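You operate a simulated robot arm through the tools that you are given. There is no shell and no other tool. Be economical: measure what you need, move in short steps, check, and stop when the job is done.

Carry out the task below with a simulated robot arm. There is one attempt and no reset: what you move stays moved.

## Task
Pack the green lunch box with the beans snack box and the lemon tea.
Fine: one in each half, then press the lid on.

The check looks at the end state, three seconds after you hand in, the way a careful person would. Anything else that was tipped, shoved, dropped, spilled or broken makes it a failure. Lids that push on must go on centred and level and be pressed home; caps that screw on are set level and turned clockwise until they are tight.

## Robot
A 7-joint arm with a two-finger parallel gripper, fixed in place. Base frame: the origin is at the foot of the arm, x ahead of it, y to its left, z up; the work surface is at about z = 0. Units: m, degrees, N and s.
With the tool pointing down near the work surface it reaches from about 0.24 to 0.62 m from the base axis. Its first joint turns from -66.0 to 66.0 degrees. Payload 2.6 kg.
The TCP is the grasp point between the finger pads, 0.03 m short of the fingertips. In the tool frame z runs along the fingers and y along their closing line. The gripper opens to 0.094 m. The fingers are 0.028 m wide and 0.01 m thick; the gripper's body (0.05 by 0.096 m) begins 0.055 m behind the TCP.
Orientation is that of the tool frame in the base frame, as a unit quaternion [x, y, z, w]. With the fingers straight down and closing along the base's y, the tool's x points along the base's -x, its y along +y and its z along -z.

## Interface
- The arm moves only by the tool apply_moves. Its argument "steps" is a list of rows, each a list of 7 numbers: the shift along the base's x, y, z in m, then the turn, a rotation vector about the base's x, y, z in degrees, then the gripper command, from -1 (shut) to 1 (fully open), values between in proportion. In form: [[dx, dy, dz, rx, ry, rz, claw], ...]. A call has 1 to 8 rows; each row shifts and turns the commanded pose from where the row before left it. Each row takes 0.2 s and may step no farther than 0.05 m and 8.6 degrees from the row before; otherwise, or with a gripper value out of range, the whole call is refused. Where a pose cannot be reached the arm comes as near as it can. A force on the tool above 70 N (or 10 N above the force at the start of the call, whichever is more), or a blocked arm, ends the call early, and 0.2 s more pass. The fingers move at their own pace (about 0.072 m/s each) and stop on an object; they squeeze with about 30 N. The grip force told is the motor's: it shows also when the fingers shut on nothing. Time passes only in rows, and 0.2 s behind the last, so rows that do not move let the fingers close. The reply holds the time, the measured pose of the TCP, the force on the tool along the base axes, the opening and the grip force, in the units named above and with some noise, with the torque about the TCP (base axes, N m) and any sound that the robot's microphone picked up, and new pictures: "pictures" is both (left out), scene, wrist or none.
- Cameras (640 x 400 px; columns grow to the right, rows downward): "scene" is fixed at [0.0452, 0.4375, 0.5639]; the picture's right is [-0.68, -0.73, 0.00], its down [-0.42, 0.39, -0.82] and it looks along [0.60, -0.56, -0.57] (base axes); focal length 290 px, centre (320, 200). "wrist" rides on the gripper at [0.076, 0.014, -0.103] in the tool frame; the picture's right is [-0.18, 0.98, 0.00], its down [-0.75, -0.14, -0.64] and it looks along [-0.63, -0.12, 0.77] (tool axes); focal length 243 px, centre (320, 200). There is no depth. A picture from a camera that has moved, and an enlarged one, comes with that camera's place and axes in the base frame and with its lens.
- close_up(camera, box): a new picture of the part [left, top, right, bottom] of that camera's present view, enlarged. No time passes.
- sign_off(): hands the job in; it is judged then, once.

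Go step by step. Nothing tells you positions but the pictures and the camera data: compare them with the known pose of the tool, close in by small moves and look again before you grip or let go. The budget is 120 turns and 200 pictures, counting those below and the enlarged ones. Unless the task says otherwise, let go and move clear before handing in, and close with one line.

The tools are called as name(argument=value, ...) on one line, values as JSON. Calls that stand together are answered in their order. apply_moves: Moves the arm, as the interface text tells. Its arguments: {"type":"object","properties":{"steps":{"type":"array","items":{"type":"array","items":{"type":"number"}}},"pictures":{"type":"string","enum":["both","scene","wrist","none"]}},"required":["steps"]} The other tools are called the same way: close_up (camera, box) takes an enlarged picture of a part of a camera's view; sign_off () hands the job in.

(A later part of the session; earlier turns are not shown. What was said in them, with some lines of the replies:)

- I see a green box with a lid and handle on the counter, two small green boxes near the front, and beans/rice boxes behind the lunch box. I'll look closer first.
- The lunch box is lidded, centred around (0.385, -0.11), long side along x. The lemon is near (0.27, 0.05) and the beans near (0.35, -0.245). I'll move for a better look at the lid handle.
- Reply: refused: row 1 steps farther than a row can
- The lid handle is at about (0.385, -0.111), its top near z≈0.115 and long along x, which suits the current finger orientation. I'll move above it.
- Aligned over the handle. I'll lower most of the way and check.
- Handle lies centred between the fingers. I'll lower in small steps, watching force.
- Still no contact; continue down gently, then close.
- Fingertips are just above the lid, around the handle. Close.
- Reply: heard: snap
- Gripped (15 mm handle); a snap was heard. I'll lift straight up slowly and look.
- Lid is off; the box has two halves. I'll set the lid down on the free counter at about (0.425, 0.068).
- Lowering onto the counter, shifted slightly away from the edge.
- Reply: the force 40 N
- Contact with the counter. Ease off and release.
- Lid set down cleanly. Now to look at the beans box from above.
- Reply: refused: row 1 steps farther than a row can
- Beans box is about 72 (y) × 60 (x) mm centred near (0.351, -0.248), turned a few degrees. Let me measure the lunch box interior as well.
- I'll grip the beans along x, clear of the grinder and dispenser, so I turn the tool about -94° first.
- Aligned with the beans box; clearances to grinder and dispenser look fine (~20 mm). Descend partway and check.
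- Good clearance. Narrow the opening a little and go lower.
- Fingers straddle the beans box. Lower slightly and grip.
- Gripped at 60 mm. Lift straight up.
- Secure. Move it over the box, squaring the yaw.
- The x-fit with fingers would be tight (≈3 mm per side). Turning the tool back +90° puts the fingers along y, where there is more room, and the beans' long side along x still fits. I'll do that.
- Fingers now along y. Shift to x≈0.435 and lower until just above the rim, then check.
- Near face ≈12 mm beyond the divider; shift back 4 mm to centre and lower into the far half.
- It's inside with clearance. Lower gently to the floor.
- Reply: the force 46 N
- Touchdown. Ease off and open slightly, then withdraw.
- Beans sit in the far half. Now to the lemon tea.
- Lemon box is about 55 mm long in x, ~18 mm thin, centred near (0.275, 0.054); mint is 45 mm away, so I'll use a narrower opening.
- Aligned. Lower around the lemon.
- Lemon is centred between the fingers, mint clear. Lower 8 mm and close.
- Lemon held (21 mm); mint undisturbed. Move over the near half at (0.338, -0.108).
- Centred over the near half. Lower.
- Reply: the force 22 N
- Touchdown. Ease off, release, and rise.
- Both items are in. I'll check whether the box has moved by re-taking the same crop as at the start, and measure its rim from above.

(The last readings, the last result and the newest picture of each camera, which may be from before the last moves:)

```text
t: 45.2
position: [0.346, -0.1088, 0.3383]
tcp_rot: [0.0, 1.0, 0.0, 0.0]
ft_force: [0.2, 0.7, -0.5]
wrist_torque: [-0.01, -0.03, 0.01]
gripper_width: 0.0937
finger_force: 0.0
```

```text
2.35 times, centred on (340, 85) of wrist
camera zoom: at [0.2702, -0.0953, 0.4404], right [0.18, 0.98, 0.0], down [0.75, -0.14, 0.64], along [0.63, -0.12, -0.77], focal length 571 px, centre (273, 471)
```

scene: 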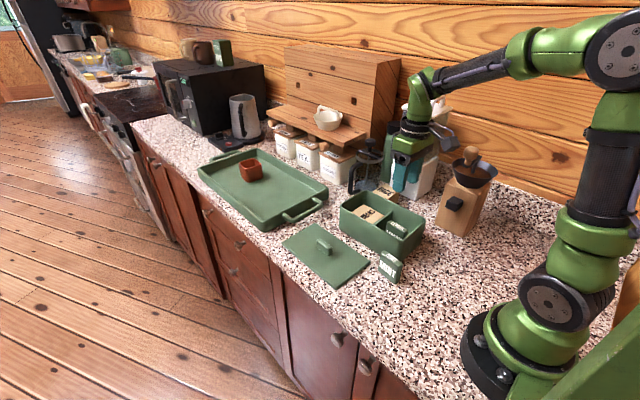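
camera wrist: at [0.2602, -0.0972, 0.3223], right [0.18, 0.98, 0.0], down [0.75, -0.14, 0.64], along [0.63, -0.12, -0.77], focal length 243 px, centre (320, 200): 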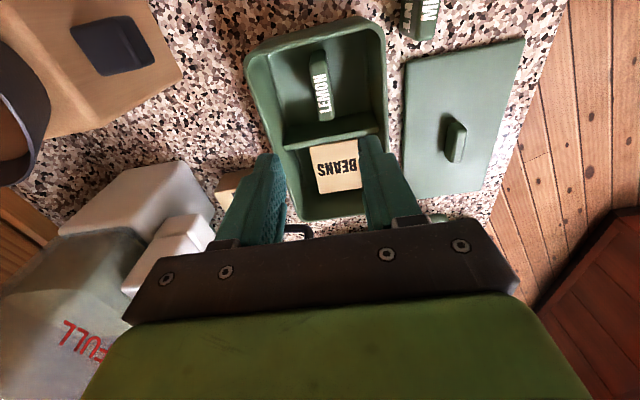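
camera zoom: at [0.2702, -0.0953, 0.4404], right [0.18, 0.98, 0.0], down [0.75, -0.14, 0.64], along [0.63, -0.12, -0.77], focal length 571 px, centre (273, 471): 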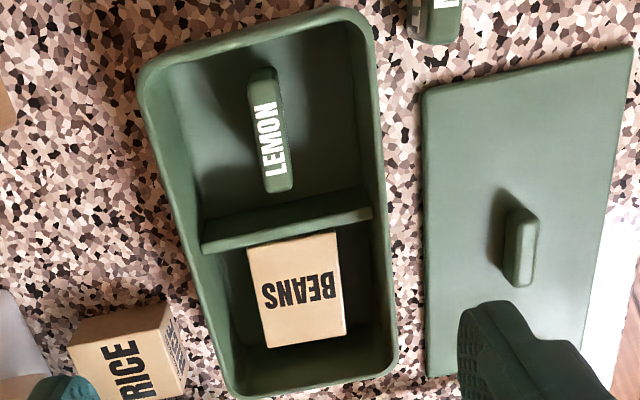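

The box hasn't moved: centre ≈(0.385, -0.108), yaw about +1.8°, which the lid lost when the fingers squared its handle. Now re-grip the lid at (0.4395, 0.0545).

apply_moves(steps=[[0.03, 0.035, -0.01, 0, 0, 0, 1], [0.03, 0.035, -0.01, 0, 0, 0, 1], [0.02, 0.04, -0.01, 0, 0, 0, 1], [0.012, 0.04, -0.02, 0, 0, 0, 1], [0, 0.013, -0.045, 0, 0, 0, 1], [0, 0, -0.05, 0, 0, 0, 1], [0, 0, -0.04, 0, 0, 0, 0.3], [0, 0, 0, 0, 0, 0, 0.3]])

close_up(camera="wrist", box=[160, 0, 480, 200])

```text
t: 47.0
position: [0.4402, 0.0557, 0.1516]
tcp_rot: [0.001, 1.0, 0.0, -0.001]
ft_force: [0.9, -0.3, -0.6]
wrist_torque: [0.02, 0.03, -0.02]
gripper_width: 0.0613
finger_force: 0.1
camera wrist: at [0.3644, 0.069, 0.2552], right [0.19, 0.98, 0.0], down [0.75, -0.14, 0.64], along [0.63, -0.12, -0.77], focal length 243 px, centre (320, 200)
```

scene: 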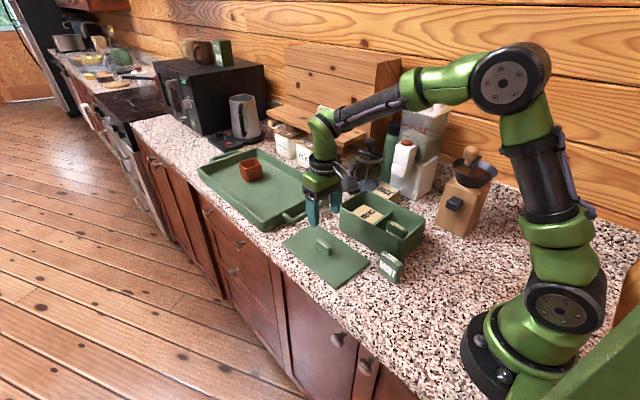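
wrist: 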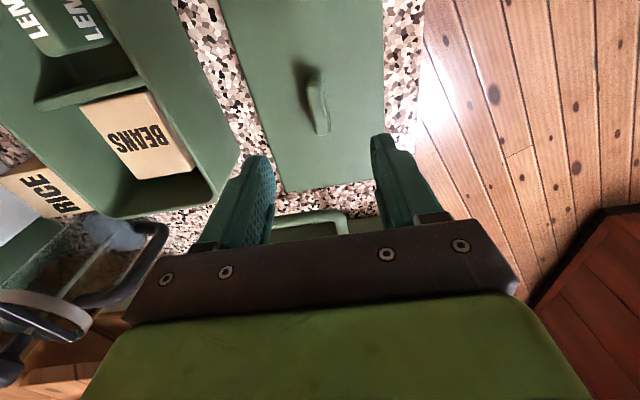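

```text
2.00 times, centred on (320, 100) of wrist
camera zoom: at [0.3644, 0.069, 0.2552], right [0.19, 0.98, 0.0], down [0.75, -0.14, 0.64], along [0.63, -0.12, -0.77], focal length 485 px, centre (320, 400)
```

zoom: 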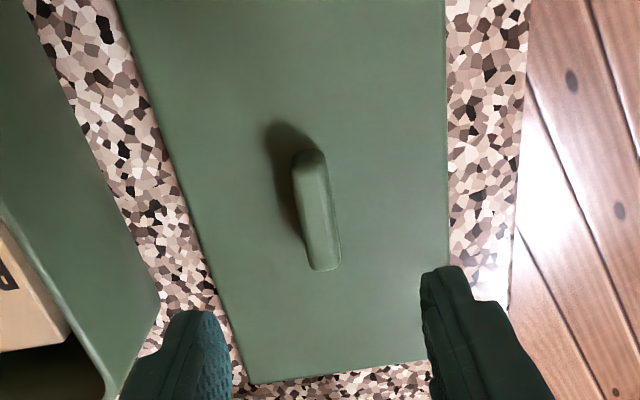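

Handle is right beneath. Descend and grip.

apply_moves(steps=[[0, 0, -0.045, 0, 0, 0, 0], [0, 0, -0.035, 0, 0, 0, 0], [0, 0, -0.02, 0, 0, 0, 0], [0, -0.001, -0.004, 0, 0, 0, 0], [0, 0, 0, 0, 0, 0, -1], [0, 0, 0, 0, 0, 0, -1], [0, 0, 0, 0, 0, 0, -1]])

```text
t: 48.6
position: [0.4372, 0.0536, 0.0477]
tcp_rot: [-0.001, 1.0, 0.0, 0.001]
ft_force: [-0.3, 0.2, 0.2]
wrist_torque: [0.03, 0.01, 0.03]
gripper_width: 0.0151
finger_force: 29.9
camera wrist: at [0.3619, 0.0664, 0.1506], right [0.18, 0.98, 0.0], down [0.75, -0.14, 0.64], along [0.63, -0.12, -0.77], focal length 243 px, centre (320, 200)
```

scene: 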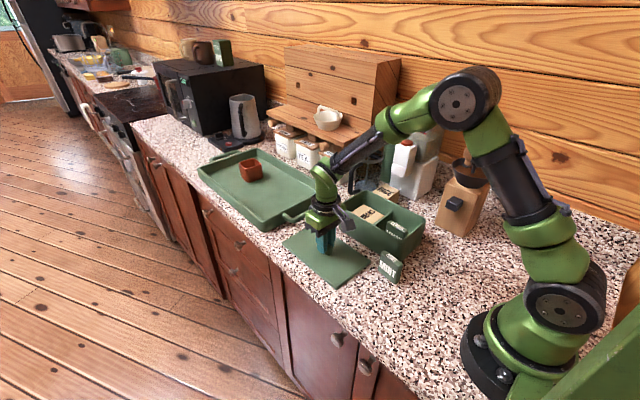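
wrist: 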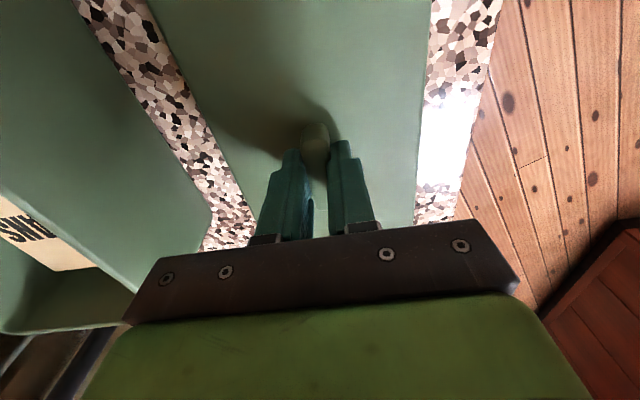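

Gripped. Lift and bring it over the box with +1.8° yaw.

apply_moves(steps=[[0, 0, 0.03, 0, 0, 0, -1], [0, 0, 0.045, 0, 0, 0, -1], [0, 0, 0.045, 0, 0, 0, -1], [0, -0.03, 0.03, 0, 0, 1.8, -1], [-0.013, -0.045, 0, 0, 0, 0, -1], [-0.02, -0.045, 0, 0, 0, 0, -1], [-0.02, -0.042, 0, 0, 0, 0, -1], [0, 0, 0, 0, 0, 0, -1]])

close_up(camera="scene", box=[320, 130, 450, 260])

```text
t: 50.4
position: [0.3872, -0.1117, 0.197]
tcp_rot: [-0.016, 1.0, 0.0, 0.0]
ft_force: [0.3, -0.5, -1.7]
wrist_torque: [0.02, 0.03, 0.03]
gripper_width: 0.0151
finger_force: 30.1
camera wrist: at [0.3114, -0.1011, 0.2989], right [0.15, 0.99, 0.0], down [0.76, -0.12, 0.64], along [0.63, -0.1, -0.77], focal length 243 px, centre (320, 200)
```

scene: 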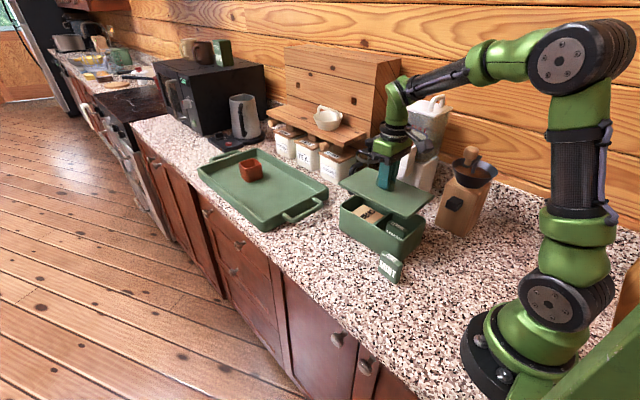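
wrist: 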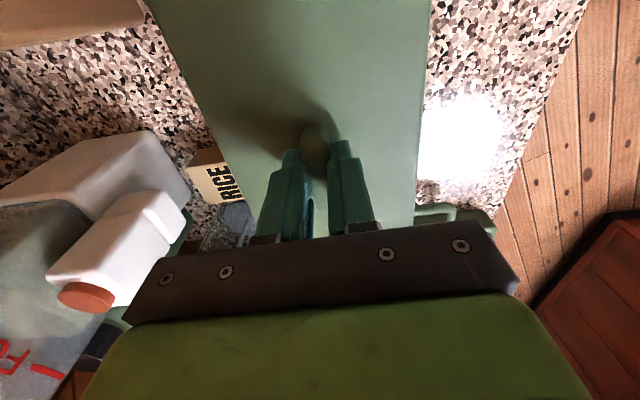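

```text
3.08 times, centred on (385, 195) of scene
camera zoom: at [0.0452, 0.4375, 0.5639], right [-0.68, -0.73, 0.0], down [-0.42, 0.39, -0.82], along [0.6, -0.56, -0.57], focal length 894 px, centre (120, 215)
```

zoom: 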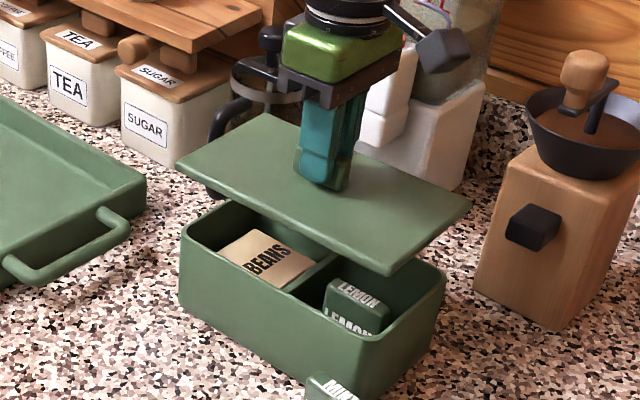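

Lower to just above the rim and check alignment.

apply_moves(steps=[[-0.001, 0.0025, -0.03, 0, 0, 0, -1], [0, 0, -0.018, 0, 0, 0, -1], [0, 0, 0, 0, 0, 0, -1]])

close_up(camera="scene", box=[335, 150, 435, 250])

close_up(camera="scene", box=[330, 190, 430, 260])

```text
t: 51.2
position: [0.3873, -0.1078, 0.1491]
tcp_rot: [-0.016, 1.0, 0.001, 0.001]
ft_force: [0.3, -0.3, -0.9]
wrist_torque: [0.02, -0.04, -0.01]
gripper_width: 0.015
finger_force: 29.6
camera wrist: at [0.3109, -0.0956, 0.2528], right [0.15, 0.99, 0.0], down [0.76, -0.12, 0.64], along [0.63, -0.1, -0.77], focal length 243 px, centre (320, 200)
```

scene: 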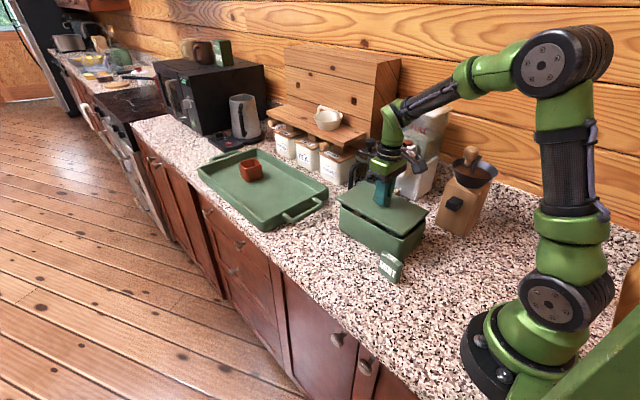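
wrist: 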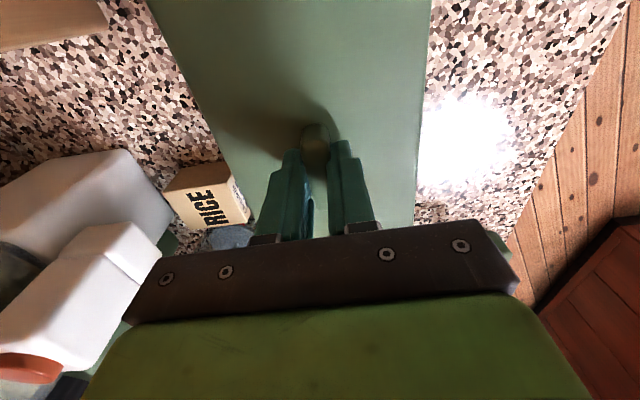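

```text
4.00 times, centred on (385, 200) of scene
camera zoom: at [0.0452, 0.4375, 0.5639], right [-0.68, -0.73, 0.0], down [-0.42, 0.39, -0.82], along [0.6, -0.56, -0.57], focal length 1162 px, centre (60, 200)
```

zoom: 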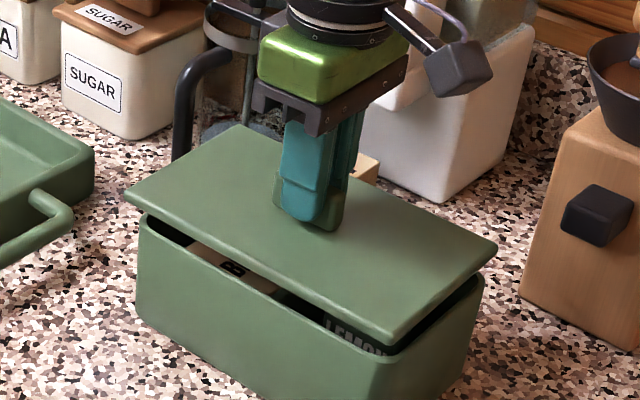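

```text
5.71 times, centred on (380, 225) of scene
camera zoom: at [0.0452, 0.4375, 0.5639], right [-0.68, -0.73, 0.0], down [-0.42, 0.39, -0.82], along [0.6, -0.56, -0.57], focal length 1660 px, centre (-23, 57)
```

zoom: 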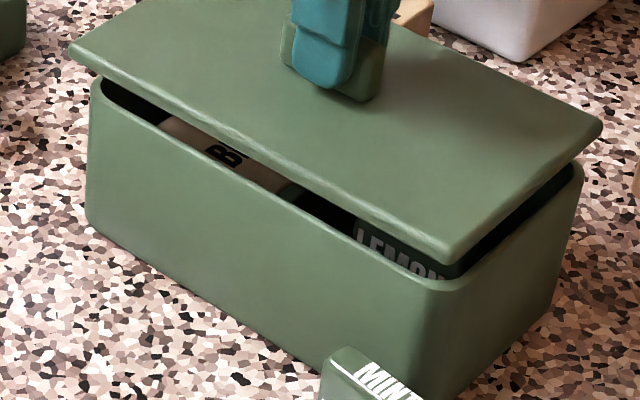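

Comparing with the original lidded view, the lid is ~2 mm too far in +x and ~1 mm in +y. Correct and lower toward contact.

apply_moves(steps=[[-0.002, -0.0012, -0.004, 0, 0, 0, -1], [0, 0, -0.003, 0, 0, 0, -1], [0, 0, 0, 0, 0, 0, -1]], pictures="none")

close_up(camera="scene", box=[335, 150, 435, 250])

close_up(camera="scene", box=[330, 190, 430, 260])

```text
t: 52.0
position: [0.3836, -0.107, 0.142]
tcp_rot: [-0.015, 1.0, 0.0, 0.001]
ft_force: [0.0, 0.0, -0.3]
wrist_torque: [0.03, 0.01, 0.03]
gripper_width: 0.0151
finger_force: 29.8
```

```text
4.00 times, centred on (385, 200) of scene
camera zoom: at [0.0452, 0.4375, 0.5639], right [-0.68, -0.73, 0.0], down [-0.42, 0.39, -0.82], along [0.6, -0.56, -0.57], focal length 1162 px, centre (60, 200)
```

zoom: 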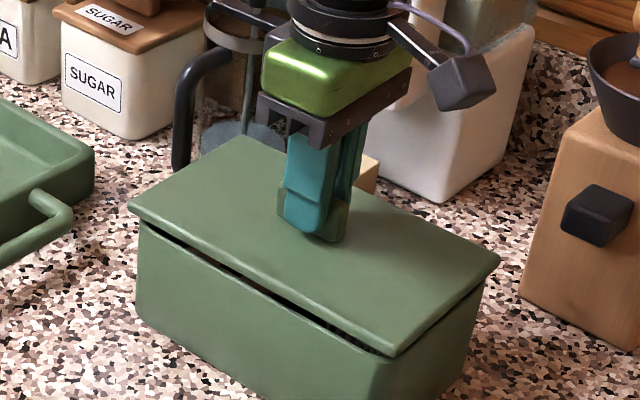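

```text
5.71 times, centred on (380, 225) of scene
camera zoom: at [0.0452, 0.4375, 0.5639], right [-0.68, -0.73, 0.0], down [-0.42, 0.39, -0.82], along [0.6, -0.56, -0.57], focal length 1660 px, centre (-23, 57)
```

zoom: 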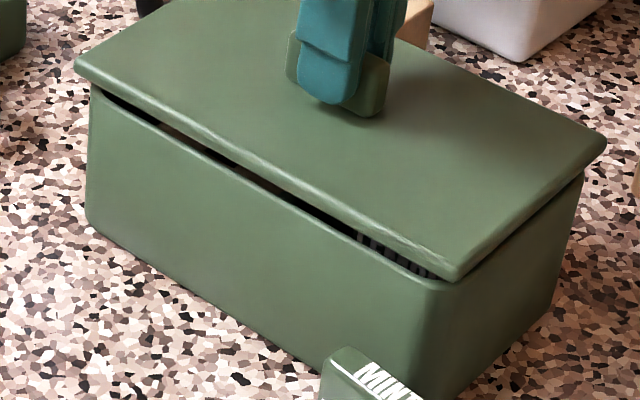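

Corners now match the original within ~1 px. Lower to contact and press.

apply_moves(steps=[[0, 0, -0.003, 0, 0, 0, -1], [0, 0, -0.002, 0, 0, 0, -1], [0, 0, -0.001, 0, 0, 0, -1], [0, 0, 0, 0, 0, 0, -1]], pictures="none")

close_up(camera="scene", box=[335, 150, 435, 250])

```text
t: 53.0
position: [0.3825, -0.1072, 0.1376]
tcp_rot: [-0.015, 1.0, 0.0, 0.0]
ft_force: [0.5, 0.1, -0.8]
wrist_torque: [0.01, -0.01, -0.02]
gripper_width: 0.0151
finger_force: 29.8
```

```text
4.00 times, centred on (385, 200) of scene
camera zoom: at [0.0452, 0.4375, 0.5639], right [-0.68, -0.73, 0.0], down [-0.42, 0.39, -0.82], along [0.6, -0.56, -0.57], focal length 1162 px, centre (60, 200)
```

zoom: 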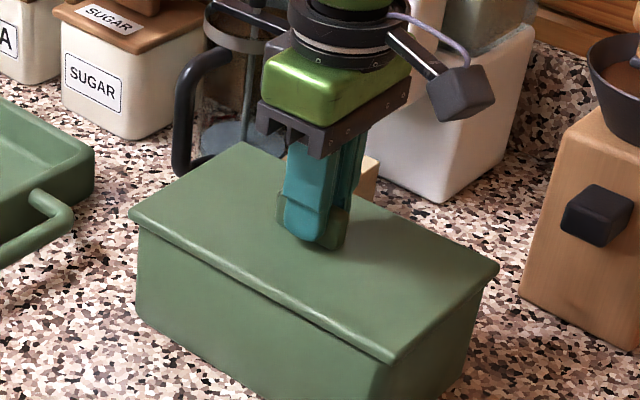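

Nearly closed: corners at the original positions. Continue pressing in small steps.

apply_moves(steps=[[0, 0, -0.001, 0, 0, 0, -1], [0, 0, -0.001, 0, 0, 0, -1], [0, 0, 0, 0, 0, 0, -1]], pictures="none")

apply_moves(steps=[[0, 0, -0.001, 0, 0, 0, -1], [0, 0, -0.001, 0, 0, 0, -1], [0, 0, 0, 0, 0, 0, -1]], pictures="none")

```text
t: 53.8
position: [0.3815, -0.1068, 0.1347]
tcp_rot: [-0.015, 1.0, 0.0, 0.0]
ft_force: [0.4, 0.5, -1.6]
wrist_torque: [0.02, 0.01, -0.02]
gripper_width: 0.0152
finger_force: 30.4
```

```text
t: 54.6
position: [0.3833, -0.1072, 0.1345]
tcp_rot: [-0.014, 1.0, -0.001, 0.002]
ft_force: [1.6, -7.5, 19.5]
wrist_torque: [-0.09, 0.31, 0.11]
gripper_width: 0.015
finger_force: 30.3
heard: snap
```

Snap heard. Press a little more to be sure it's fully home, then look.

apply_moves(steps=[[0, 0, -0.001, 0, 0, 0, -1], [0, 0, -0.001, 0, 0, 0, -1], [0, 0, 0, 0, 0, 0, -1]], pictures="none")

close_up(camera="scene", box=[335, 150, 435, 250])

close_up(camera="scene", box=[330, 190, 430, 260])

```text
t: 55.4
position: [0.3833, -0.1083, 0.1328]
tcp_rot: [-0.014, 1.0, -0.001, 0.002]
ft_force: [-8.9, -7.6, 38.7]
wrist_torque: [-0.12, 0.2, 0.09]
gripper_width: 0.0151
finger_force: 29.4
```

```text
4.00 times, centred on (385, 200) of scene
camera zoom: at [0.045, 0.4376, 0.5639], right [-0.68, -0.73, 0.0], down [-0.42, 0.39, -0.82], along [0.6, -0.56, -0.57], focal length 1162 px, centre (60, 200)
```

zoom: 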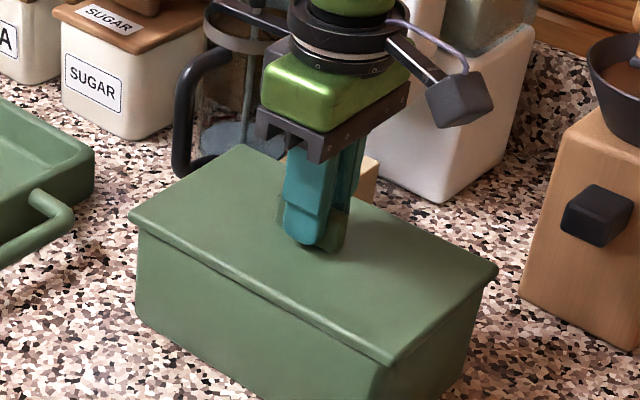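

```text
5.71 times, centred on (380, 225) of scene
camera zoom: at [0.045, 0.4376, 0.5639], right [-0.68, -0.73, 0.0], down [-0.42, 0.39, -0.82], along [0.6, -0.56, -0.57], focal length 1660 px, centre (-23, 57)
```

zoom: 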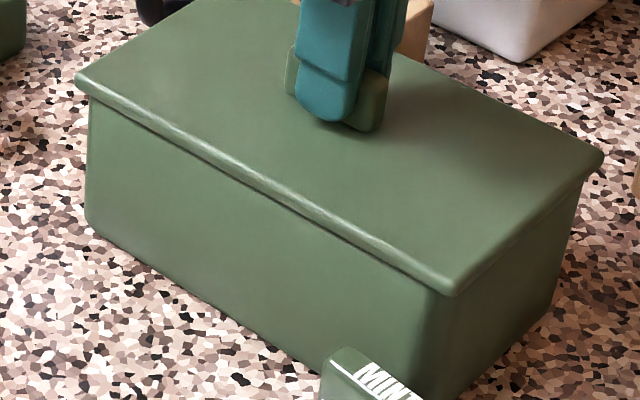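

Lid is seated level in its original position. Relieve the load, release and rise clear.

apply_moves(steps=[[0, 0, -0.001, 0, 0, 0, -1], [0, 0, 0, 0, 0, 0, -1], [0, 0, 0.0015, 0, 0, 0, -1], [0, 0, 0.0015, 0, 0, 0, -1], [0, 0, 0, 0, 0, 0, -0.2], [0, 0, 0, 0, 0, 0, -0.2], [0, 0, 0, 0, 0, 0, -0.2]], pictures="none")

apply_moves(steps=[[0, 0, 0.01, 0, 0, 0, -0.2], [0, 0, 0.03, 0, 0, 0, -0.2], [0, 0, 0.05, 0, 0, 0, 0], [0, 0, 0.05, 0, 0, 0, 0], [0, 0, 0.05, 0, 0, 0, 0], [0, 0, 0, 0, 0, 0, 0]])

close_up(camera="scene", box=[335, 150, 435, 250])

close_up(camera="wrist", box=[160, 0, 480, 200])

```text
t: 57.0
position: [0.3825, -0.1049, 0.1306]
tcp_rot: [-0.015, 1.0, -0.001, -0.001]
ft_force: [0.8, 0.0, 0.4]
wrist_torque: [0.01, 0.0, -0.06]
gripper_width: 0.0374
finger_force: 0.1
```

```text
t: 58.4
position: [0.3839, -0.1096, 0.3255]
tcp_rot: [-0.015, 1.0, 0.0, 0.001]
ft_force: [-0.2, 0.0, -0.4]
wrist_torque: [0.0, 0.01, -0.03]
gripper_width: 0.0467
finger_force: 0.0
camera wrist: at [0.3079, -0.0988, 0.4275], right [0.15, 0.99, 0.0], down [0.76, -0.12, 0.64], along [0.63, -0.1, -0.77], focal length 243 px, centre (320, 200)
```

scene: 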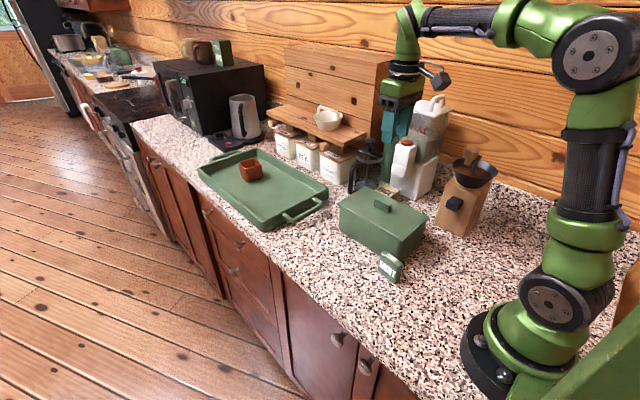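
wrist: 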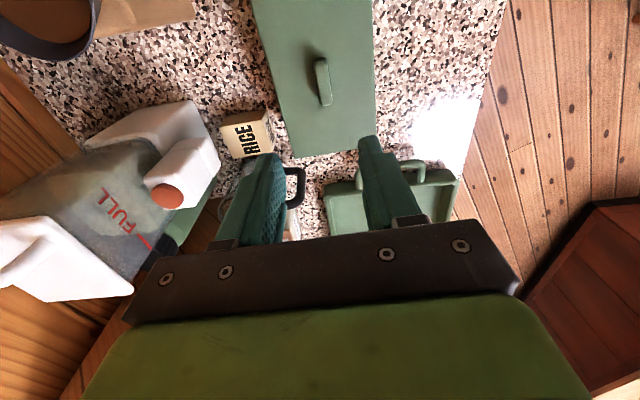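

```text
4.00 times, centred on (385, 200) of scene
camera zoom: at [0.0452, 0.4375, 0.5639], right [-0.68, -0.73, 0.0], down [-0.42, 0.39, -0.82], along [0.6, -0.56, -0.57], focal length 1162 px, centre (60, 200)
```

zoom: 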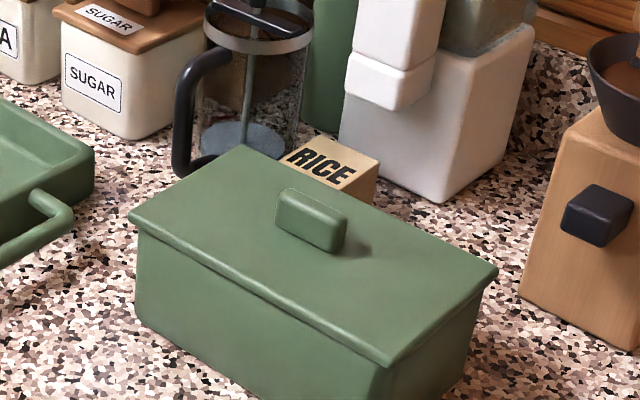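

```text
2.00 times, centred on (320, 100) of wrist
camera zoom: at [0.3079, -0.0988, 0.4275], right [0.15, 0.99, 0.0], down [0.76, -0.12, 0.64], along [0.63, -0.1, -0.77], focal length 485 px, centre (320, 400)
```

zoom: 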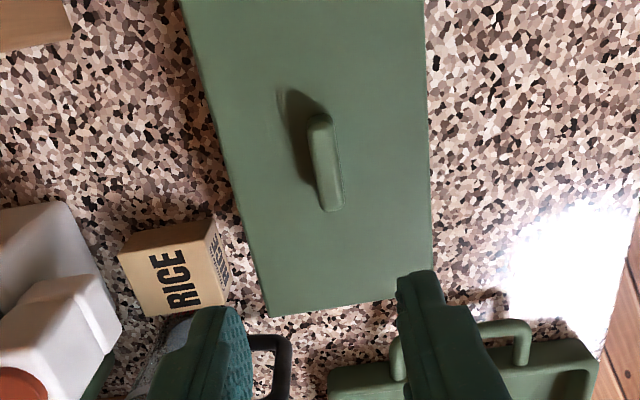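

The lid sits level and centred, the handle is released and everything else stands where it was. Handing in.

sign_off()

```text
The job is handed in.
```

The beans box and lemon tea are each in their own half of the green lunch box, and the lid is centred and pressed on with a snap.
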